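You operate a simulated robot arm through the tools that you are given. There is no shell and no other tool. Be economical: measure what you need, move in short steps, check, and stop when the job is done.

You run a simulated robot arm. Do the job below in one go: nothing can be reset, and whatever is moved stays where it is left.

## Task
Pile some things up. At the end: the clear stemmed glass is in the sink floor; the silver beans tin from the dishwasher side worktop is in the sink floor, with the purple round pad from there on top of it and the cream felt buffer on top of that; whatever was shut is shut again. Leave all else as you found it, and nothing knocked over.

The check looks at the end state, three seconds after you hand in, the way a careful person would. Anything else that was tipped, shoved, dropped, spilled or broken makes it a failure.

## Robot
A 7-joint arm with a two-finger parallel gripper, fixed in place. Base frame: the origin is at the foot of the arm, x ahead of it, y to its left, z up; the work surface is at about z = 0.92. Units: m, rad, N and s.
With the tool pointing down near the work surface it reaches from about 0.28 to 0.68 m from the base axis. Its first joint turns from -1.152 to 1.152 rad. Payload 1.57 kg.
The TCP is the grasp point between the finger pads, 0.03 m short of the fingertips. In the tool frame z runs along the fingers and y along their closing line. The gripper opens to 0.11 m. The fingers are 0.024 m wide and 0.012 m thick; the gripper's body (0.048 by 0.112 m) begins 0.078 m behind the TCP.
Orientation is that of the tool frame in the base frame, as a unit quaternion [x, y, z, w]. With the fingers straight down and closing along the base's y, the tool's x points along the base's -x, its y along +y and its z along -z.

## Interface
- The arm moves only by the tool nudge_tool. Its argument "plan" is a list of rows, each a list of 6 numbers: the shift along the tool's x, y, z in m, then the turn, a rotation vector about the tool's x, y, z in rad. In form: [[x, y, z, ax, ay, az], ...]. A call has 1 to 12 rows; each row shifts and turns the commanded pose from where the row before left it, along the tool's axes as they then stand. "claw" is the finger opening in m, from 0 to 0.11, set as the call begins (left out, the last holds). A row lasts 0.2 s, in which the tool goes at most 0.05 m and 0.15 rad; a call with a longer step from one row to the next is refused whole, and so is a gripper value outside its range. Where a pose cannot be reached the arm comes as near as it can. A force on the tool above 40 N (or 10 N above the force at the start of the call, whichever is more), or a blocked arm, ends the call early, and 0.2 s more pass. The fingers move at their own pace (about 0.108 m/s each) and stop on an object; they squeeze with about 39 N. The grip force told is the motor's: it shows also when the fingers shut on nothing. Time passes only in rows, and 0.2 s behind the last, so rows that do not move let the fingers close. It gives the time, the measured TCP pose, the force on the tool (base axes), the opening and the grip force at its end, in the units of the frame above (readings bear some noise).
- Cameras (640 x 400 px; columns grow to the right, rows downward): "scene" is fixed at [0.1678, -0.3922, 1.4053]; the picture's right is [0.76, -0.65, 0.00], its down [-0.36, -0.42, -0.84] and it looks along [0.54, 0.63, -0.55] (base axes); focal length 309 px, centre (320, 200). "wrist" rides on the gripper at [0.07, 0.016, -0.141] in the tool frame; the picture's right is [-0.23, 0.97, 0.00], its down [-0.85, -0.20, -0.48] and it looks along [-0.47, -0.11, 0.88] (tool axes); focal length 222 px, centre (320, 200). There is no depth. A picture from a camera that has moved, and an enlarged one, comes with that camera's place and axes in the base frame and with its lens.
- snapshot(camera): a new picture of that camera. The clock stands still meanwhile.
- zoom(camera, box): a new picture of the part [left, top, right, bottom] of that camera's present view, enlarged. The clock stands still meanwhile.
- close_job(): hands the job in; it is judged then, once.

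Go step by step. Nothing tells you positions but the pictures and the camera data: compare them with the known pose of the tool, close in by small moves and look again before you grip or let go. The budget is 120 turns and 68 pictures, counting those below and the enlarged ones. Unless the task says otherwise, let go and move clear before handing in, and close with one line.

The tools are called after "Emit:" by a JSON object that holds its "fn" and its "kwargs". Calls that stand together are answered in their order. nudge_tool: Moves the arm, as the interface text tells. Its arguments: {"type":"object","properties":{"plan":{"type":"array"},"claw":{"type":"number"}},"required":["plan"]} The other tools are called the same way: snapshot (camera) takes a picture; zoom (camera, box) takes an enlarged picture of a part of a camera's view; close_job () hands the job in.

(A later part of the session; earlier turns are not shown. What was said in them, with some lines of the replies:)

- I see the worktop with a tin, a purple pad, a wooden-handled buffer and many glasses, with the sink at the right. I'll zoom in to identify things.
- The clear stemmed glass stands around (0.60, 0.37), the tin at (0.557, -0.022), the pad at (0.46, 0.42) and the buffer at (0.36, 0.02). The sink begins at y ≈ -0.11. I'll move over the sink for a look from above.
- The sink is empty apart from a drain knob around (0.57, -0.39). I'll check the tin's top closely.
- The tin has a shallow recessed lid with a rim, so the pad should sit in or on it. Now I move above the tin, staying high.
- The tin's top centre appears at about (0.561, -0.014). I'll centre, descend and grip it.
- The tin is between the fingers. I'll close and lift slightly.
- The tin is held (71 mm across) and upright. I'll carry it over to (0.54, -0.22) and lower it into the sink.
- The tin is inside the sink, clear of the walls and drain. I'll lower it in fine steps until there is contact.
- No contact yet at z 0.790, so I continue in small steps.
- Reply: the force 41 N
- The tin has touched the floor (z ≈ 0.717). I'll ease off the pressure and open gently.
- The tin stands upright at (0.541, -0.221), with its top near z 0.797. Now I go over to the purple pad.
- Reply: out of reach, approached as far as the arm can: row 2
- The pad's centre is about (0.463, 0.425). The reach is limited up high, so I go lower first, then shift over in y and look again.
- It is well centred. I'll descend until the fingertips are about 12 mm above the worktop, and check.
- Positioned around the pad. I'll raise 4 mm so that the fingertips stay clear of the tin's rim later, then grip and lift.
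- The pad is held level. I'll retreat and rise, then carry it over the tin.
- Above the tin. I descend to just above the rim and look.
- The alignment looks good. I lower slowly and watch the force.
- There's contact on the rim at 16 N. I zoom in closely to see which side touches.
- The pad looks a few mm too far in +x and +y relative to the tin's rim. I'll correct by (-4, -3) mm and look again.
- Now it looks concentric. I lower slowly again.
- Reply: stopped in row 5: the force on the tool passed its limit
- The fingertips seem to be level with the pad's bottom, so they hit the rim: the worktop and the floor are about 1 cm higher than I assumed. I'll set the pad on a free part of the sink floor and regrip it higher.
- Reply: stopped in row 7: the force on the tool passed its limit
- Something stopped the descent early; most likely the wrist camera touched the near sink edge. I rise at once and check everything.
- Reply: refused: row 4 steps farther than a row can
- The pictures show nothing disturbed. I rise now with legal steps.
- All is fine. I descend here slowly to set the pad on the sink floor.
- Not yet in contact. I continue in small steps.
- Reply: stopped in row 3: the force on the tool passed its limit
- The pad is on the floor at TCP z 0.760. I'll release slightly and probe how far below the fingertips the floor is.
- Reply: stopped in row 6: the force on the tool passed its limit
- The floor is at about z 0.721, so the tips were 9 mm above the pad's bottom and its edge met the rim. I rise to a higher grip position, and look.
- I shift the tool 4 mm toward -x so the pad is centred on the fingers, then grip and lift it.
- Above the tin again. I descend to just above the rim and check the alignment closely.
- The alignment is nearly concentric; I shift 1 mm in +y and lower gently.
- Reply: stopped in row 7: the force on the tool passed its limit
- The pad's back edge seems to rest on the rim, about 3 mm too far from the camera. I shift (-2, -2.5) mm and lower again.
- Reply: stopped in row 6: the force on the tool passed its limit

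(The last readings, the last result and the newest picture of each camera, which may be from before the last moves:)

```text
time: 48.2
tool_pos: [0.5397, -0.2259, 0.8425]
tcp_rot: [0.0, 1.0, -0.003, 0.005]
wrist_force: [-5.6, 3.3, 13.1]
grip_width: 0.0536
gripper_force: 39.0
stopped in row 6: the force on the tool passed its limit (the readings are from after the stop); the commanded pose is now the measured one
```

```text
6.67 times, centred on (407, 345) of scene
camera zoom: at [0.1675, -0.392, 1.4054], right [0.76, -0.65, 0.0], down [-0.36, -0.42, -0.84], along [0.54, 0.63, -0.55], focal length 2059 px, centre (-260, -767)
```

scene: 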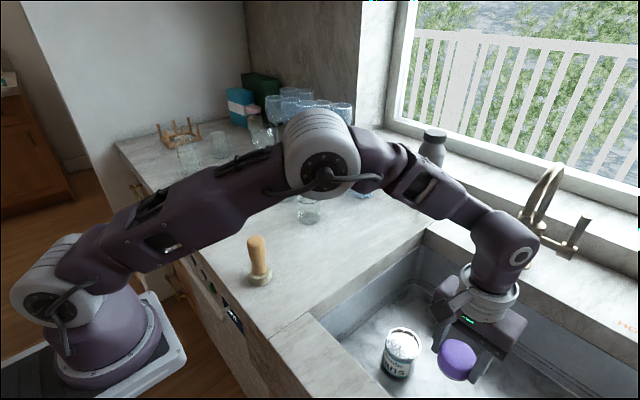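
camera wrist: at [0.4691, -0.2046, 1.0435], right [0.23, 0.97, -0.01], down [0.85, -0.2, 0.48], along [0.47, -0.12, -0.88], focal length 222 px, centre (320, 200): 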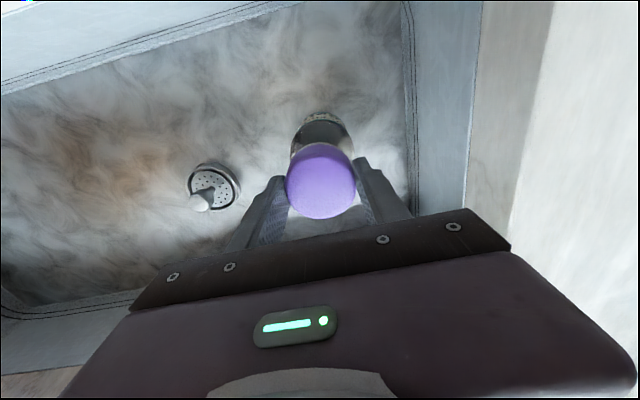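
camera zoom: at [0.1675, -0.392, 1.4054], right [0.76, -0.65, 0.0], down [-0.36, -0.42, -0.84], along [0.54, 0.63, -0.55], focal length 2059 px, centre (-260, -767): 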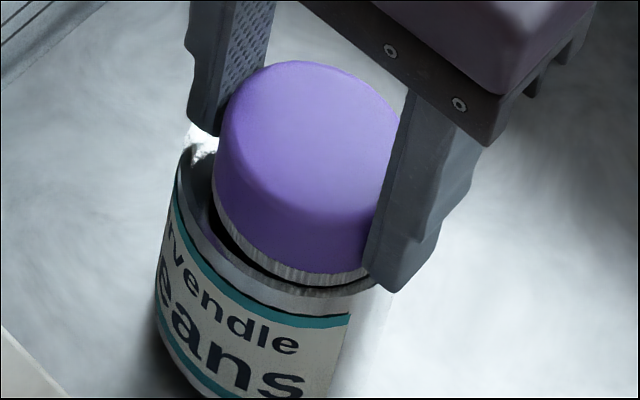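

The contact height is the same every time, so the pad is probably resting on its support already. I recentre by (-2, +2) mm, touch down again and look from both cameras.

Emit:
{"fn": "nudge_tool", "kwargs": {"plan": [[0, 0, -0.003, 0, 0, 0], [0.002, 0.002, 0, 0, 0, 0], [0, 0, 0.002, 0, 0, 0], [0, 0, 0.002, 0, 0, 0], [0, 0, 0.002, 0, 0, 0], [0, 0, 0.002, 0, 0, 0], [0, 0, 0.002, 0, 0, 0]]}}

Emit:
{"fn": "zoom", "kwargs": {"camera": "wrist", "box": [280, 120, 370, 190]}}

Emit:
{"fn": "zoom", "kwargs": {"camera": "scene", "box": [385, 325, 425, 365]}}

```text
time: 49.3
tool_pos: [0.5376, -0.2237, 0.8423]
tcp_rot: [-0.001, 1.0, -0.005, 0.005]
wrist_force: [-5.1, 4.2, 16.3]
grip_width: 0.0537
gripper_force: 39.1
stopped in row 5: the force on the tool passed its limit (the readings are from after the stop); the commanded pose is now the measured one
```

```text
5.71 times, centred on (325, 155) of wrist
camera zoom: at [0.4665, -0.2054, 0.9814], right [0.23, 0.97, -0.01], down [0.85, -0.19, 0.49], along [0.47, -0.12, -0.87], focal length 1269 px, centre (291, 457)
```

zoom: 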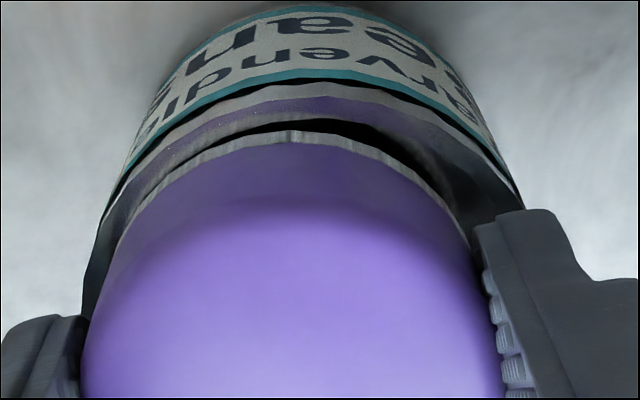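

```text
10.00 times, centred on (405, 345) of scene
camera zoom: at [0.1674, -0.392, 1.4054], right [0.76, -0.65, 0.0], down [-0.36, -0.42, -0.84], along [0.54, 0.63, -0.55], focal length 3088 px, centre (-530, -1250)
```

zoom: 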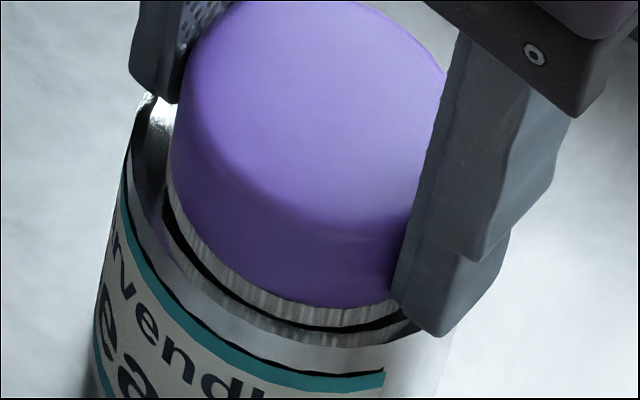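

Reflections of the pad's felt edge show it is seated almost on the recessed lid. It is well centred, so I ease off and release carefully.

Emit:
{"fn": "nudge_tool", "kwargs": {"claw": 0.068, "plan": [[0, 0, 0, 0, 0, 0], [0, 0, 0, 0, 0, 0], [0, 0, -0.02, 0, 0, 0], [0, 0, -0.04, 0, 0, 0], [0, 0, -0.04, 0, 0, 0]]}}

Emit:
{"fn": "zoom", "kwargs": {"camera": "scene", "box": [375, 315, 435, 385]}}

```text
time: 50.5
tool_pos: [0.538, -0.2225, 0.9419]
tcp_rot: [0.0, 1.0, -0.004, 0.006]
wrist_force: [0.1, 0.2, 0.0]
grip_width: 0.068
gripper_force: 0.1
```

```text
5.71 times, centred on (405, 350) of scene
camera zoom: at [0.1678, -0.3921, 1.4053], right [0.76, -0.65, 0.0], down [-0.36, -0.42, -0.84], along [0.54, 0.63, -0.55], focal length 1764 px, centre (-166, -657)
```

zoom: 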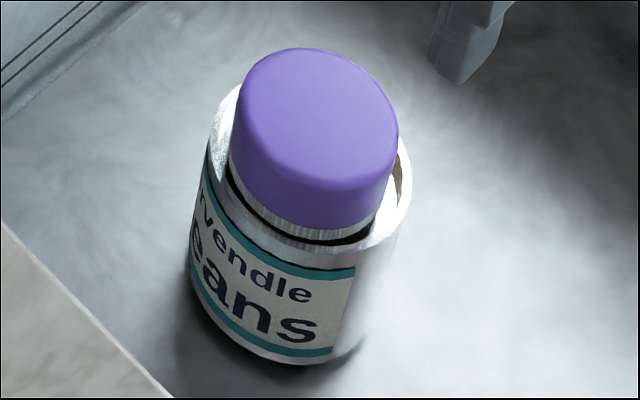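

The pad sits level on the tin. Next I rise and go to the buffer at about (0.36, 0.02).

Emit:
{"fn": "nudge_tool", "kwargs": {"claw": 0.08, "plan": [[0, 0, -0.045, -0.008, 0.012, 0], [0, 0, -0.045, 0, 0, 0], [0, 0, -0.045, 0, 0, 0], [0, 0, -0.045, 0, 0, 0], [0.03, 0.038, 0, 0, 0, 0], [0.03, 0.038, 0, 0, 0, 0], [0.03, 0.038, 0, 0, 0, 0], [0.03, 0.038, 0, 0, 0, 0], [0.03, 0.038, 0, 0, 0, 0], [0.027, 0.038, 0, 0, 0, 0], [0, 0.017, 0, 0, 0, 0]]}}

Emit:
{"fn": "snapshot", "kwargs": {"camera": "wrist"}}

```text
time: 52.9
tool_pos: [0.3606, 0.0218, 1.1215]
tcp_rot: [0.0, 1.0, -0.002, 0.0]
wrist_force: [-0.5, 1.1, -0.6]
grip_width: 0.0799
gripper_force: 0.0
```

```text
24 pictures are left
camera wrist: at [0.2905, 0.0407, 1.2619], right [0.23, 0.97, 0.0], down [0.86, -0.2, 0.48], along [0.46, -0.11, -0.88], focal length 222 px, centre (320, 200)
```

wrist: 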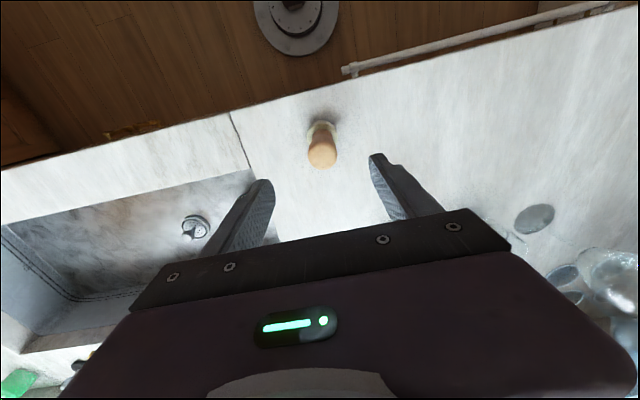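

The buffer's top is at about (0.359, 0.027). I centre on it, descend and grip the handle, then lift a little.

Emit:
{"fn": "nudge_tool", "kwargs": {"plan": [[0.001, 0.005, 0, 0, 0, 0], [0, 0, 0.04, 0, 0, 0], [0, 0, 0.04, 0, 0, 0], [0, 0, 0.03, 0, 0, 0], [0, 0, 0.011, 0, 0, 0], [0, 0, 0, 0, 0, 0]]}}

Emit:
{"fn": "nudge_tool", "kwargs": {"claw": 0.005, "plan": [[0, 0, 0, 0, 0, 0], [0, 0, 0, 0, 0, 0], [0, 0, 0, 0, 0, 0], [0, 0, 0, 0, 0, 0], [0, 0, -0.03, 0, 0, 0]]}}

Emit:
{"fn": "zoom", "kwargs": {"camera": "scene", "box": [210, 190, 310, 290]}}

```text
time: 54.3
tool_pos: [0.3603, 0.0277, 0.9991]
tcp_rot: [0.0, 1.0, -0.002, 0.0]
wrist_force: [-0.2, 0.2, 0.1]
grip_width: 0.0802
gripper_force: 0.1
```

```text
time: 55.5
tool_pos: [0.3589, 0.0286, 1.0297]
tcp_rot: [0.001, 1.0, -0.002, -0.002]
wrist_force: [-0.5, 0.2, -1.1]
grip_width: 0.0304
gripper_force: 39.2
```

```text
4.00 times, centred on (260, 240) of scene
camera zoom: at [0.1679, -0.3921, 1.4053], right [0.76, -0.65, 0.0], down [-0.36, -0.42, -0.84], along [0.54, 0.63, -0.55], focal length 1235 px, centre (560, 40)
```

zoom: 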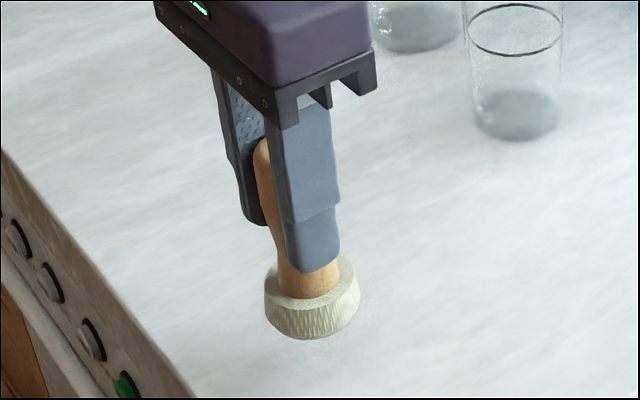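

The buffer is held upright by its handle. I raise it and carry it over the stack.

Emit:
{"fn": "nudge_tool", "kwargs": {"plan": [[0, 0, -0.045, 0, 0, 0], [0, 0, -0.045, 0, 0, 0], [-0.026, -0.036, 0, 0, 0, 0], [-0.026, -0.036, 0, 0, 0, 0], [-0.026, -0.036, 0, 0, 0, 0], [-0.026, -0.036, 0, 0, 0, 0], [-0.026, -0.036, 0, 0, 0, 0], [-0.026, -0.036, 0, 0, 0, 0], [-0.025, -0.034, 0, 0, 0, 0], [0, 0, 0.045, 0, 0, 0], [0, 0, 0.045, 0, 0, 0], [0, 0, 0, 0, 0, 0]]}}

Emit:
{"fn": "nudge_tool", "kwargs": {"plan": [[0, 0, 0.045, 0, 0, 0], [0, 0, 0.035, 0, 0, 0], [0, 0, 0.02, 0, 0, 0], [0, 0, 0, 0, 0, 0]]}}

Emit:
{"fn": "zoom", "kwargs": {"camera": "scene", "box": [365, 270, 465, 390]}}

Emit:
{"fn": "zoom", "kwargs": {"camera": "wrist", "box": [250, 90, 390, 240]}}

```text
time: 58.1
tool_pos: [0.5393, -0.2236, 1.0287]
tcp_rot: [0.001, 1.0, -0.002, -0.001]
wrist_force: [-0.3, 0.0, -0.7]
grip_width: 0.0304
gripper_force: 39.8
```

```text
time: 59.1
tool_pos: [0.5392, -0.2232, 0.9303]
tcp_rot: [0.0, 1.0, -0.001, -0.001]
wrist_force: [-1.0, 0.5, -0.4]
grip_width: 0.0303
gripper_force: 39.0
```

```text
3.33 times, centred on (415, 330) of scene
camera zoom: at [0.1679, -0.3922, 1.4053], right [0.76, -0.65, 0.0], down [-0.36, -0.42, -0.84], along [0.54, 0.63, -0.55], focal length 1029 px, centre (3, -233)
```

zoom: 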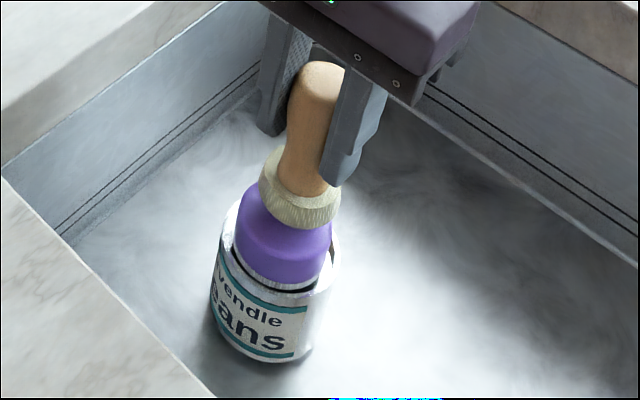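

```text
2.67 times, centred on (320, 165) of wrist
camera zoom: at [0.47, -0.2055, 1.0707], right [0.23, 0.97, 0.0], down [0.86, -0.2, 0.48], along [0.46, -0.11, -0.88], focal length 592 px, centre (320, 293)
```

zoom: 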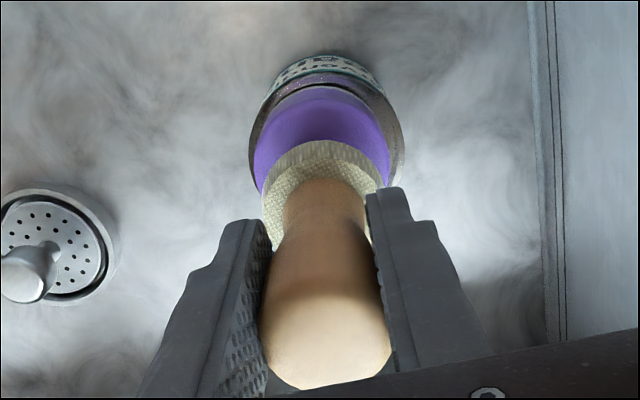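

Alignment is close; I shift the buffer about 4 mm toward -x and 1.5 mm +y, then lower until it touches.

Emit:
{"fn": "nudge_tool", "kwargs": {"plan": [[0.004, 0.0015, 0.005, 0, 0, 0], [0, 0, 0.005, 0, 0, 0], [0, 0, 0.004, 0, 0, 0], [0, 0, 0.003, 0, 0, 0], [0, 0, 0.002, 0, 0, 0], [0, 0, 0.002, 0, 0, 0], [0, 0, 0.002, 0, 0, 0], [0, 0, 0.002, 0, 0, 0], [0, 0, 0.002, 0, 0, 0], [0, 0, 0.002, 0, 0, 0], [0, 0, 0.002, 0, 0, 0], [0, 0, 0.002, 0, 0, 0]]}}

Emit:
{"fn": "zoom", "kwargs": {"camera": "scene", "box": [365, 270, 465, 390]}}

```text
time: 60.9
tool_pos: [0.5374, -0.2223, 0.9074]
tcp_rot: [0.0, 1.0, -0.002, 0.001]
wrist_force: [-3.1, 2.5, 12.8]
grip_width: 0.0307
gripper_force: 39.2
stopped in row 8: the force on the tool passed its limit (the readings are from after the stop); the commanded pose is now the measured one
```

```text
3.33 times, centred on (415, 330) of scene
camera zoom: at [0.1675, -0.392, 1.4054], right [0.76, -0.65, 0.0], down [-0.36, -0.42, -0.84], along [0.54, 0.63, -0.55], focal length 1029 px, centre (3, -233)
```

zoom: 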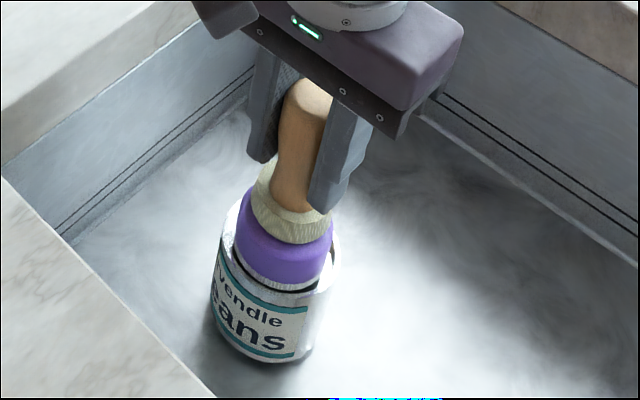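

The buffer has touched down, centred on the pad. I release and rise straight up.

Emit:
{"fn": "nudge_tool", "kwargs": {"plan": [[0, 0, -0.001, 0, 0, 0]]}}

Emit:
{"fn": "nudge_tool", "kwargs": {"claw": 0.07, "plan": [[0, 0, 0, 0, 0, 0], [0, 0, 0, 0, 0, 0], [0, 0, -0.02, 0, 0, 0], [0, 0, -0.04, 0, 0, 0], [0, 0, -0.045, 0, 0, 0], [0, 0, -0.045, 0, 0, 0], [0, 0, -0.045, 0, 0, 0], [0, 0, -0.045, 0, 0, 0]]}}

Emit:
{"fn": "zoom", "kwargs": {"camera": "scene", "box": [365, 270, 465, 390]}}

```text
time: 61.3
tool_pos: [0.5359, -0.2212, 0.9081]
tcp_rot: [0.001, 1.0, -0.002, 0.0]
wrist_force: [-2.3, 0.6, 6.3]
grip_width: 0.0304
gripper_force: 39.9
```

```text
time: 63.1
tool_pos: [0.5371, -0.2205, 1.1468]
tcp_rot: [0.0, 1.0, -0.001, 0.0]
wrist_force: [-0.1, 0.4, 0.5]
grip_width: 0.0702
gripper_force: 0.0
```

```text
3.33 times, centred on (415, 330) of scene
camera zoom: at [0.1678, -0.3921, 1.4053], right [0.76, -0.65, 0.0], down [-0.36, -0.42, -0.84], along [0.54, 0.63, -0.55], focal length 1029 px, centre (3, -233)
```

zoom: 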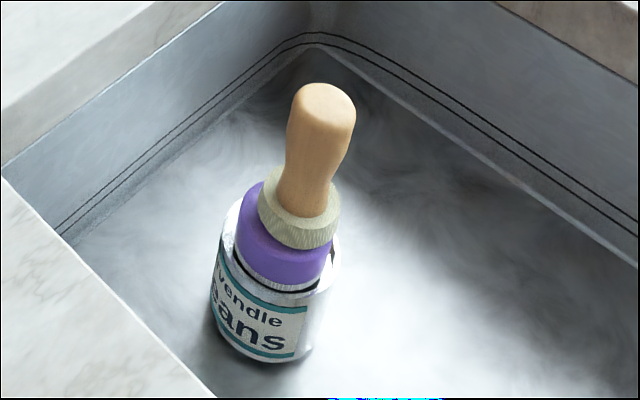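

The stack stands: tin, pad, buffer. Now the stemmed glass: it is at the limit of reach, so I plan to tilt the tool about 25° outward; first I carry the arm back over there, up high.

Emit:
{"fn": "nudge_tool", "kwargs": {"claw": 0.11, "plan": [[0.006, 0.045, -0.005, 0, 0, 0], [0.006, 0.045, -0.005, 0, 0, 0], [0.006, 0.045, -0.005, 0, 0, 0], [0.006, 0.045, 0, 0, 0, 0], [0.006, 0.045, 0, 0, 0, 0], [0.006, 0.045, 0, 0, 0, 0], [0.006, 0.045, 0, 0, 0, 0], [0.006, 0.045, 0, 0, 0, 0], [0.006, 0.045, 0, 0, 0, 0], [0.006, 0.045, 0, 0, 0, 0], [0, 0, 0, 0, 0, -0.14]]}}

Emit:
{"fn": "nudge_tool", "kwargs": {"plan": [[0, 0, 0, 0, 0, -0.14], [0, 0, 0, 0, 0, -0.14], [0, 0, 0, 0, 0, -0.133], [0, 0, 0, 0, -0.146, 0], [0, 0, 0, 0, -0.145, 0], [0, 0, 0, 0, -0.145, 0], [0, 0, 0, 0, 0, 0]]}}

Emit:
{"fn": "snapshot", "kwargs": {"camera": "wrist"}}

```text
time: 65.5
tool_pos: [0.4761, 0.2287, 1.1625]
tcp_rot: [-0.07, 0.998, -0.003, 0.0]
wrist_force: [-0.6, -0.3, -0.2]
grip_width: 0.1099
gripper_force: 0.2
```

```text
time: 67.1
tool_pos: [0.4763, 0.2298, 1.1614]
tcp_rot: [-0.267, 0.939, 0.057, 0.209]
wrist_force: [0.1, -0.3, 0.4]
grip_width: 0.1101
gripper_force: 0.0
```

```text
18 pictures are left
camera wrist: at [0.3628, 0.1793, 1.2588], right [-0.34, 0.94, 0.09], down [0.59, 0.13, 0.8], along [0.73, 0.32, -0.6], focal length 222 px, centre (320, 200)
```

wrist: 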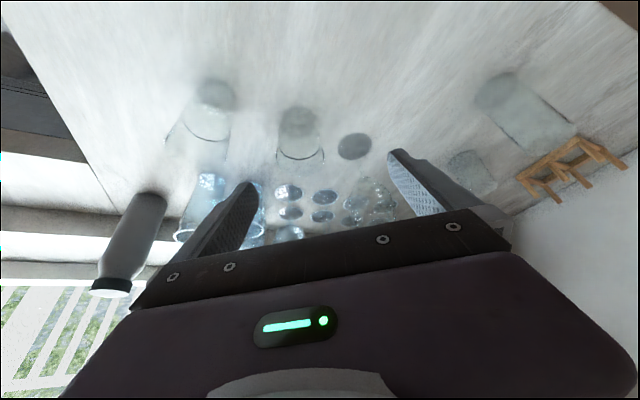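

The glass's foot is at about (0.592, 0.366) and its bowl lies near z 1.056. I move to a pre-grasp point 10 cm back along the tool axis.

Emit:
{"fn": "nudge_tool", "kwargs": {"plan": [[-0.0282, 0.0137, 0.0165, 0, 0, 0], [-0.0282, 0.0137, 0.0165, 0, 0, 0], [-0.0282, 0.0137, 0.0165, 0, 0, 0], [-0.0282, 0.0138, 0.0164, 0, 0, 0], [0, 0, 0, 0, 0, 0]]}}

Emit:
{"fn": "snapshot", "kwargs": {"camera": "wrist"}}

Emit:
{"fn": "zoom", "kwargs": {"camera": "scene", "box": [180, 70, 320, 200]}}

```text
time: 68.3
tool_pos: [0.5592, 0.3468, 1.1485]
tcp_rot: [-0.266, 0.94, 0.057, 0.207]
wrist_force: [-0.1, -0.1, -0.4]
grip_width: 0.1101
gripper_force: 0.1
```

```text
17 pictures are left
camera wrist: at [0.4451, 0.2957, 1.2459], right [-0.34, 0.94, 0.09], down [0.59, 0.13, 0.79], along [0.73, 0.32, -0.6], focal length 222 px, centre (320, 200)
```

wrist: 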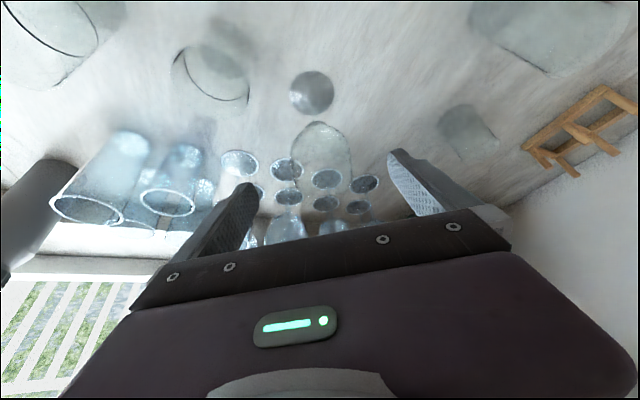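

```text
3.08 times, centred on (250, 135) of scene
camera zoom: at [0.1679, -0.3921, 1.4053], right [0.76, -0.65, 0.0], down [-0.36, -0.42, -0.84], along [0.54, 0.63, -0.55], focal length 950 px, centre (535, 400)
```

zoom: 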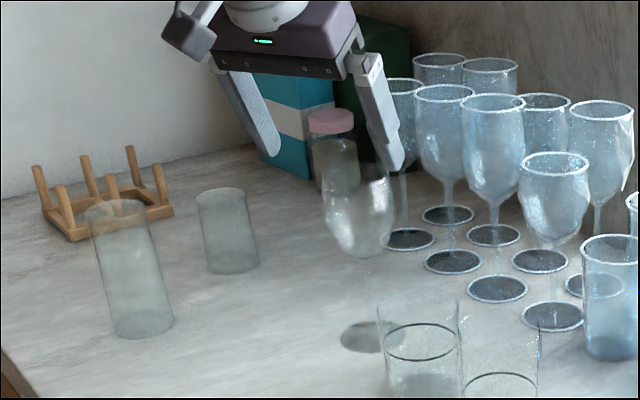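

Everything lines up: the axis passes through the bowl at (0.595, 0.367, 1.058). I advance along the tool axis with the fingers fully open.

Emit:
{"fn": "nudge_tool", "kwargs": {"plan": [[0, -0.0015, 0.025, 0, 0, 0], [0, 0, 0.025, 0, 0, 0], [0, 0, 0.025, 0, 0, 0], [0, 0, 0.025, 0, 0, 0], [0, 0, 0, 0, 0, 0]]}}

Emit:
{"fn": "zoom", "kwargs": {"camera": "scene", "box": [200, 90, 300, 190]}}

Emit:
{"fn": "snapshot", "kwargs": {"camera": "wrist"}}

```text
time: 69.5
tool_pos: [0.5959, 0.3642, 1.0588]
tcp_rot: [-0.268, 0.939, 0.058, 0.207]
wrist_force: [0.3, -0.4, -1.1]
grip_width: 0.1098
gripper_force: 0.0
```

```text
4.00 times, centred on (250, 140) of scene
camera zoom: at [0.1679, -0.3921, 1.4053], right [0.76, -0.65, 0.0], down [-0.36, -0.42, -0.84], along [0.54, 0.63, -0.55], focal length 1235 px, centre (600, 440)
```

zoom: 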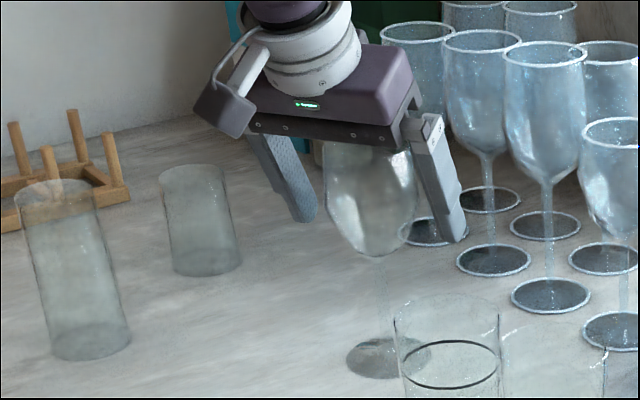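

```text
14 pictures are left
camera wrist: at [0.4819, 0.3148, 1.1558], right [-0.34, 0.94, 0.09], down [0.59, 0.13, 0.79], along [0.73, 0.32, -0.6], focal length 222 px, centre (320, 200)
```

wrist: 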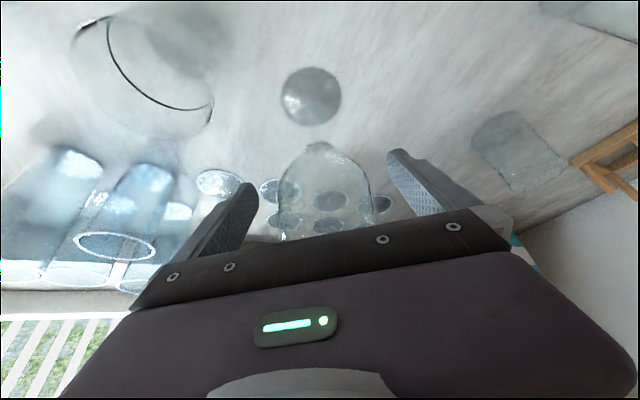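

The bowl is centred between the fingers. I close on it and lift a little.

Emit:
{"fn": "nudge_tool", "kwargs": {"claw": 0.055, "plan": [[0, 0, 0, 0, 0, 0], [0, 0, 0, 0, 0, 0], [0, 0, 0, 0, 0, 0], [0, 0, 0, 0, 0, 0]]}}

```text
time: 70.5
tool_pos: [0.5956, 0.3651, 1.0577]
tcp_rot: [-0.267, 0.939, 0.058, 0.208]
wrist_force: [-0.3, 0.5, 1.1]
grip_width: 0.0703
gripper_force: 39.0
```

Firm grip at 70 mm. I lift straight up first, then up and inward.

Emit:
{"fn": "nudge_tool", "kwargs": {"plan": [[-0.0085, 0, -0.0181, 0, 0, 0], [-0.0127, 0, -0.0272, 0, 0, 0], [0.0145, 0, -0.0399, 0, 0, 0], [0.0145, 0, -0.0399, 0, 0, 0], [0.0145, 0, -0.0399, 0, 0, 0], [0, 0, 0, 0, 0, 0]]}}

Emit:
{"fn": "zoom", "kwargs": {"camera": "scene", "box": [150, 40, 350, 220]}}

```text
time: 71.9
tool_pos: [0.5179, 0.3182, 1.1973]
tcp_rot: [-0.267, 0.939, 0.058, 0.208]
wrist_force: [-0.6, 0.4, -1.7]
grip_width: 0.0703
gripper_force: 39.3
```

```text
2.22 times, centred on (250, 130) of scene
camera zoom: at [0.1679, -0.3921, 1.4053], right [0.76, -0.65, 0.0], down [-0.36, -0.42, -0.84], along [0.54, 0.63, -0.55], focal length 686 px, centre (476, 356)
```

zoom: 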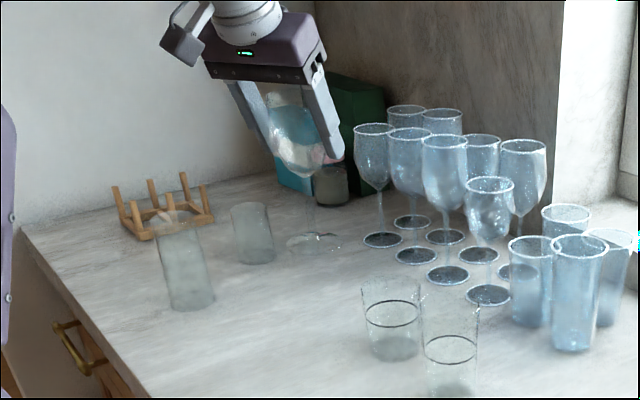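

The glass is held upright, its foot at about z 1.064. I pull it inward to a radius of ~0.47 and then swing it around toward the sink.

Emit:
{"fn": "nudge_tool", "kwargs": {"plan": [[0.0408, 0, -0.019, 0, 0, 0], [0.0408, 0, -0.019, 0, 0, 0], [0.0408, 0, -0.019, 0, 0, 0], [0.0022, -0.047, -0.001, 0.0423, 0, 0.0906], [0.0022, -0.047, -0.001, 0.0423, 0, 0.0906], [0.0022, -0.047, -0.001, 0.0423, 0, 0.0906], [0.0022, -0.047, -0.001, 0.0423, 0, 0.0906], [0.0022, -0.047, -0.001, 0.0423, 0, 0.0906]]}}

Emit:
{"fn": "snapshot", "kwargs": {"camera": "scene"}}

```text
time: 73.7
tool_pos: [0.4731, 0.0227, 1.1991]
tcp_rot: [-0.026, 0.976, 0.004, 0.216]
wrist_force: [0.2, 0.3, -1.5]
grip_width: 0.0703
gripper_force: 39.3
```

```text
12 pictures are left
```

scene: 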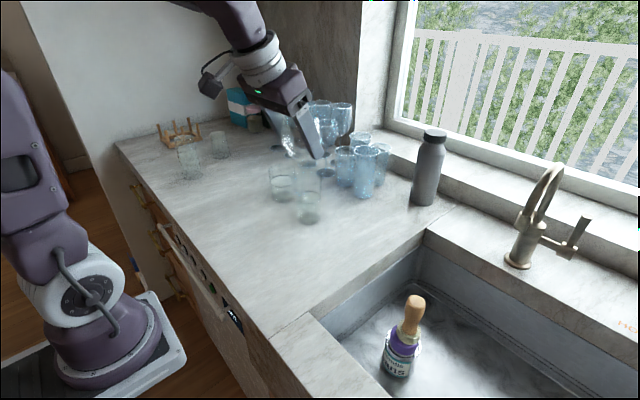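

Halfway; the stack still stands. I keep swinging, then yaw the tool further so it points toward -y.

Emit:
{"fn": "nudge_tool", "kwargs": {"plan": [[0.0022, -0.047, -0.001, 0.0423, 0, 0.0906], [0.0022, -0.047, -0.001, 0.0423, 0, 0.0906], [0.0022, -0.047, -0.001, 0.0423, 0, 0.0906], [0.0022, -0.047, -0.001, 0.0423, 0, 0.0906], [0.0022, -0.047, -0.001, 0.0423, 0, 0.0906], [0.0022, -0.047, -0.001, 0.0423, 0, 0.0906], [0.0022, -0.047, -0.001, 0.0423, 0, 0.0906], [0.0022, -0.047, -0.001, 0.0423, 0, 0.0906], [0, 0, 0, 0.0592, 0, 0.1268], [0, 0, 0, 0.0592, 0, 0.1268], [0, 0, 0, 0, 0, 0]]}}

```text
time: 76.1
tool_pos: [0.3486, -0.3195, 1.1996]
tcp_rot: [0.479, 0.85, -0.108, 0.189]
wrist_force: [0.1, -0.4, -2.1]
grip_width: 0.0703
gripper_force: 39.0
```

I finish the yaw to about -75° and move over to (0.50, -0.46).

Emit:
{"fn": "nudge_tool", "kwargs": {"plan": [[0, 0, 0, 0.0598, 0, 0.1282], [0, 0, 0, 0.0598, 0, 0.1282], [-0.0316, 0.0219, 0.0147, 0, 0, 0], [-0.0316, 0.0219, 0.0147, 0, 0, 0], [-0.0316, 0.0219, 0.0147, 0, 0, 0], [-0.0316, 0.0219, 0.0147, 0, 0, 0], [-0.0316, 0.0219, 0.0147, 0, 0, 0], [0, 0, 0, 0, 0, 0]]}}

Emit:
{"fn": "snapshot", "kwargs": {"camera": "scene"}}

Emit:
{"fn": "snapshot", "kwargs": {"camera": "wrist"}}

```text
time: 77.9
tool_pos: [0.4925, -0.4513, 1.1904]
tcp_rot: [0.589, 0.781, -0.134, 0.157]
wrist_force: [-0.3, 0.4, -1.7]
grip_width: 0.0702
gripper_force: 39.2
out of reach, approached as far as the arm can: row 7
```

```text
11 pictures are left
```

scene: 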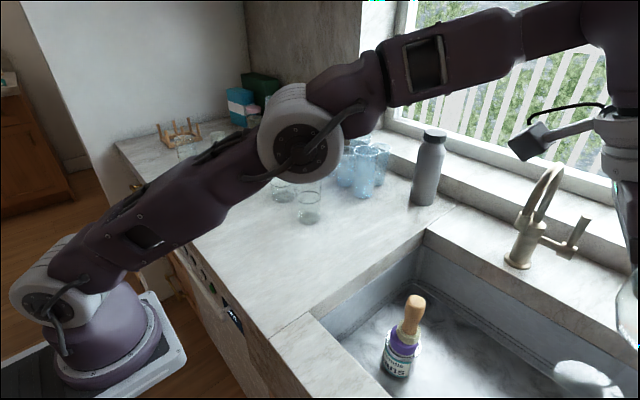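

```text
10 pictures are left
camera wrist: at [0.4784, -0.3293, 1.2903], right [1.0, 0.06, 0.07], down [-0.01, -0.62, 0.79], along [0.09, -0.79, -0.61], focal length 222 px, centre (320, 200)
```

wrist: 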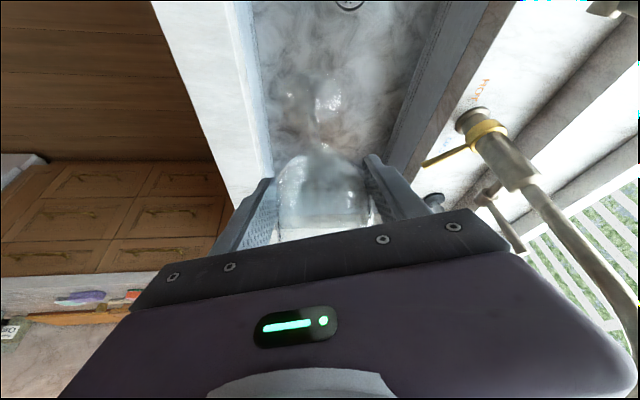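

The glass is over the free part of the sink, about 10 cm from the drain. I descend vertically to just above the floor.

Emit:
{"fn": "nudge_tool", "kwargs": {"plan": [[0.0182, 0, 0.039, 0, 0, 0], [0.0182, 0, 0.039, 0, 0, 0], [0.0182, 0, 0.039, 0, 0, 0], [0.0182, 0, 0.039, 0, 0, 0], [0.0182, 0, 0.039, 0, 0, 0], [0, 0, 0, 0, 0, 0]]}}

Emit:
{"fn": "snapshot", "kwargs": {"camera": "wrist"}}

Emit:
{"fn": "snapshot", "kwargs": {"camera": "scene"}}

```text
time: 79.3
tool_pos: [0.4971, -0.4616, 0.9842]
tcp_rot: [0.594, 0.775, -0.133, 0.173]
wrist_force: [-0.3, -0.6, -1.4]
grip_width: 0.0703
gripper_force: 39.0
```

```text
9 pictures are left
camera wrist: at [0.4819, -0.3363, 1.0812], right [0.99, 0.05, 0.1], down [-0.04, -0.6, 0.8], along [0.1, -0.8, -0.6], focal length 222 px, centre (320, 200)
```

wrist: 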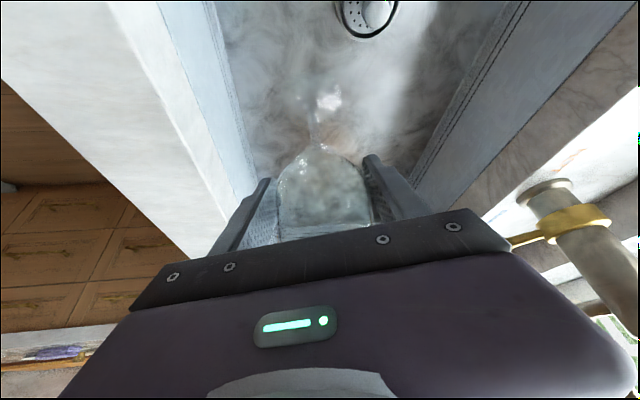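

```text
8 pictures are left
```

scene: 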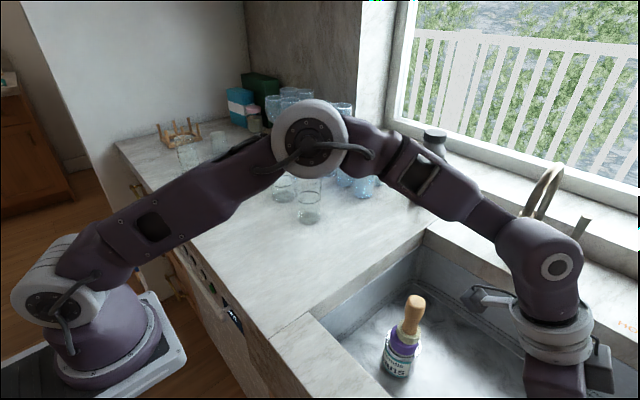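

All is clear. I lower a further 10 cm, then use fine steps until the foot touches.

Emit:
{"fn": "nudge_tool", "kwargs": {"plan": [[0.0144, 0, 0.0308, 0, 0, 0], [0.0144, 0, 0.0308, 0, 0, 0], [0.0127, 0, 0.0272, 0, 0, 0], [0.0042, 0, 0.0091, 0, 0, 0], [0, 0, 0, 0, 0, 0]]}}

Emit:
{"fn": "nudge_tool", "kwargs": {"plan": [[0.0013, 0, 0.0027, 0, 0, 0], [0.0013, 0, 0.0027, 0, 0, 0], [0.00085, 0, 0.0018, 0, 0, 0], [0.00085, 0, 0.0018, 0, 0, 0], [0.00085, 0, 0.0018, 0, 0, 0], [0.00085, 0, 0.0018, 0, 0, 0], [0.00085, 0, 0.0018, 0, 0, 0], [0.00085, 0, 0.0018, 0, 0, 0], [0.00085, 0, 0.0018, 0, 0, 0], [0.00085, 0, 0.0018, 0, 0, 0]]}}

```text
time: 80.5
tool_pos: [0.4985, -0.4599, 0.8773]
tcp_rot: [0.594, 0.774, -0.134, 0.173]
wrist_force: [0.6, 0.3, -1.3]
grip_width: 0.0704
gripper_force: 39.0
```

```text
time: 82.7
tool_pos: [0.5002, -0.4627, 0.8586]
tcp_rot: [0.593, 0.774, -0.134, 0.176]
wrist_force: [1.7, -1.0, 23.9]
grip_width: 0.0702
gripper_force: 38.5
```

The foot is on the floor (24 N). I ease up until the load fades.

Emit:
{"fn": "nudge_tool", "kwargs": {"plan": [[-0.0011, 0, -0.0023, 0, 0, 0], [0, 0, 0, 0, 0, 0]]}}

Emit:
{"fn": "snapshot", "kwargs": {"camera": "wrist"}}

```text
time: 83.3
tool_pos: [0.4984, -0.4617, 0.8582]
tcp_rot: [0.594, 0.774, -0.133, 0.173]
wrist_force: [3.7, -4.0, 12.5]
grip_width: 0.07
gripper_force: 38.7
```

```text
7 pictures are left
camera wrist: at [0.4822, -0.3375, 0.9555], right [0.99, 0.05, 0.1], down [-0.05, -0.6, 0.8], along [0.1, -0.8, -0.59], focal length 222 px, centre (320, 200)
```

wrist: 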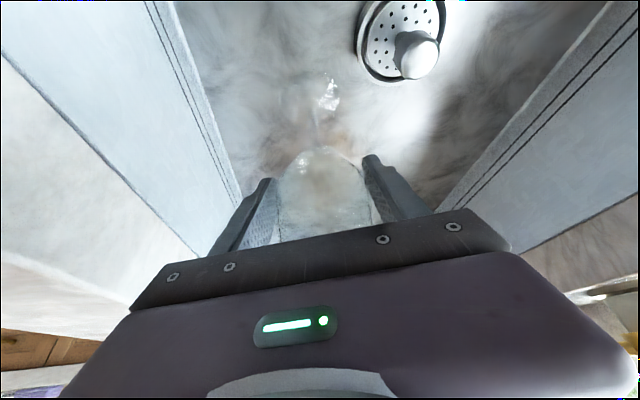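

The foot sits clear of the drain. I ease a little more, open, and back off along the tool axis.

Emit:
{"fn": "nudge_tool", "kwargs": {"plan": [[-0.0007, 0, -0.0014, 0, 0, 0], [0, 0, 0, 0, 0, 0]]}}

Emit:
{"fn": "nudge_tool", "kwargs": {"claw": 0.11, "plan": [[0, 0, 0, 0, 0, 0], [0, 0, 0, 0, 0, 0], [0, 0, 0, 0, 0, 0]]}}

Emit:
{"fn": "nudge_tool", "kwargs": {"plan": [[0, 0, -0.015, 0, 0, 0], [0, 0, -0.025, 0, 0, 0], [0, 0, -0.03, 0, 0, 0], [0, 0, -0.03, 0, 0, 0], [0, 0, -0.03, 0, 0, 0], [0, 0, 0, 0, 0, 0]]}}

Emit:
{"fn": "snapshot", "kwargs": {"camera": "wrist"}}

```text
time: 83.9
tool_pos: [0.4972, -0.4611, 0.858]
tcp_rot: [0.594, 0.775, -0.133, 0.171]
wrist_force: [-0.2, -0.9, 0.1]
grip_width: 0.0696
gripper_force: 39.2
```

```text
time: 84.7
tool_pos: [0.4991, -0.461, 0.8599]
tcp_rot: [0.594, 0.774, -0.133, 0.172]
wrist_force: [-0.2, -0.6, -0.3]
grip_width: 0.1101
gripper_force: 0.1
```

```text
time: 86.1
tool_pos: [0.4843, -0.4072, 0.9778]
tcp_rot: [0.594, 0.774, -0.134, 0.172]
wrist_force: [-0.2, 0.3, -0.2]
grip_width: 0.11
gripper_force: 0.0
```

```text
6 pictures are left
camera wrist: at [0.4679, -0.2838, 1.0749], right [0.99, 0.05, 0.1], down [-0.04, -0.6, 0.8], along [0.1, -0.8, -0.6], focal length 222 px, centre (320, 200)
```

wrist: 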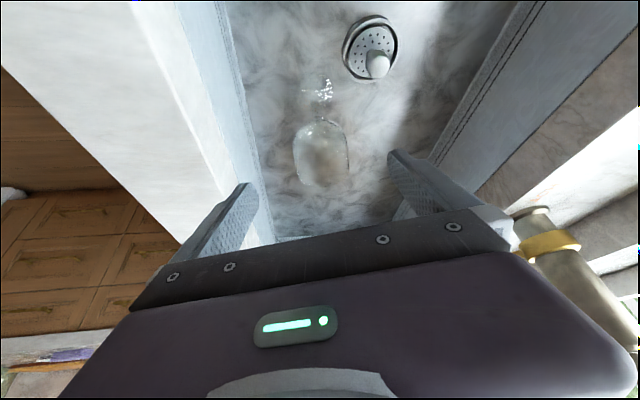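

The glass is upright in the sink. I rise clear and check the whole scene.

Emit:
{"fn": "nudge_tool", "kwargs": {"plan": [[-0.0169, 0, -0.0362, 0, 0, 0], [-0.0169, 0, -0.0362, 0, 0, 0], [-0.0169, 0, -0.0362, 0, 0, 0], [-0.0169, 0, -0.0362, 0, 0, 0], [0, 0, 0, 0, 0, 0], [0, 0, 0, 0, 0, 0]]}}

Emit:
{"fn": "snapshot", "kwargs": {"camera": "scene"}}

Emit:
{"fn": "zoom", "kwargs": {"camera": "wrist", "box": [220, 20, 420, 220]}}

Emit:
{"fn": "zoom", "kwargs": {"camera": "scene", "box": [365, 280, 465, 390]}}

```text
time: 87.5
tool_pos: [0.4835, -0.4071, 1.1375]
tcp_rot: [0.594, 0.774, -0.134, 0.172]
wrist_force: [-0.3, -0.4, 0.0]
grip_width: 0.1098
gripper_force: 0.1
```

```text
5 pictures are left
```

scene: 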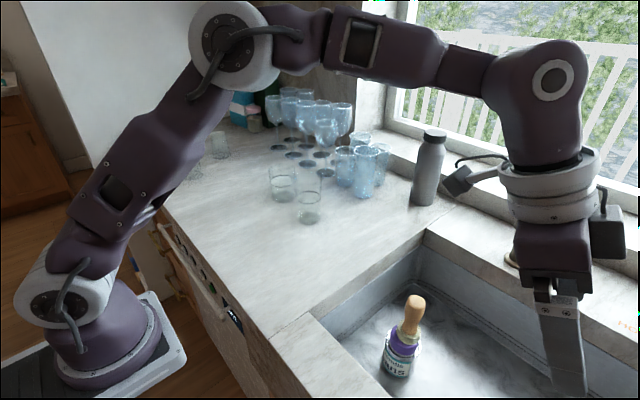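

```text
2.00 times, centred on (320, 120) of wrist
camera zoom: at [0.4675, -0.2827, 1.2341], right [0.99, 0.05, 0.1], down [-0.04, -0.6, 0.8], along [0.1, -0.8, -0.6], focal length 444 px, centre (320, 360)
```

zoom: 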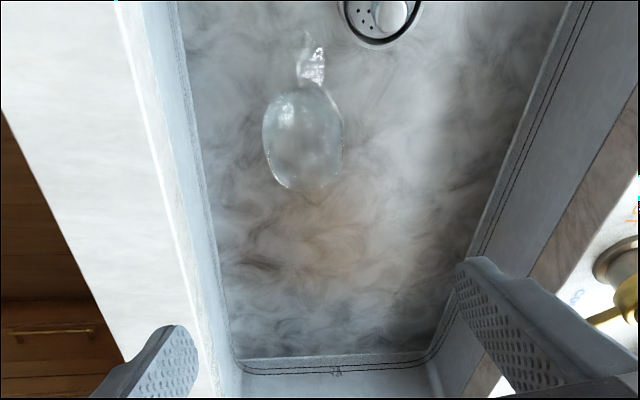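

```text
3.64 times, centred on (415, 335) of scene
camera zoom: at [0.1678, -0.3922, 1.4053], right [0.76, -0.65, 0.0], down [-0.36, -0.42, -0.84], along [0.54, 0.63, -0.55], focal length 1123 px, centre (-26, -291)
```

zoom: 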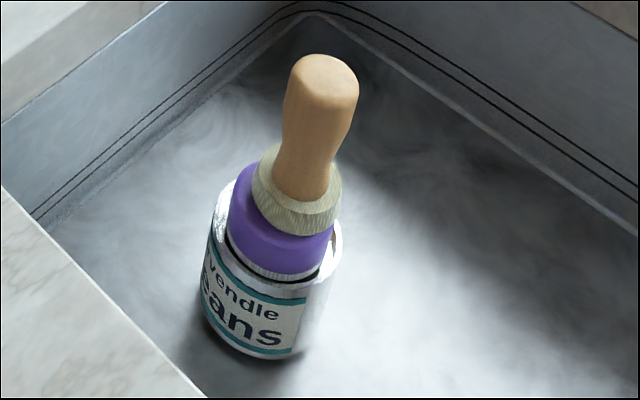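

The stack and the glass both stand upright in the sink. Everything else looks undisturbed and the arm is clear, so I hand in.

Emit:
{"fn": "close_job", "kwargs": {}}

```text
The job is handed in.
```

The job is handed in: the clear stemmed glass stands in the sink, and next to it the beans tin has the purple pad on it with the felt buffer on top. In the last pictures the rest of the scene looked undisturbed. While I was lowering the pad, the arm touched something once, probably the near edge of the sink, and the pictures showed nothing moved. I never opened anything, so there was nothing to shut again.
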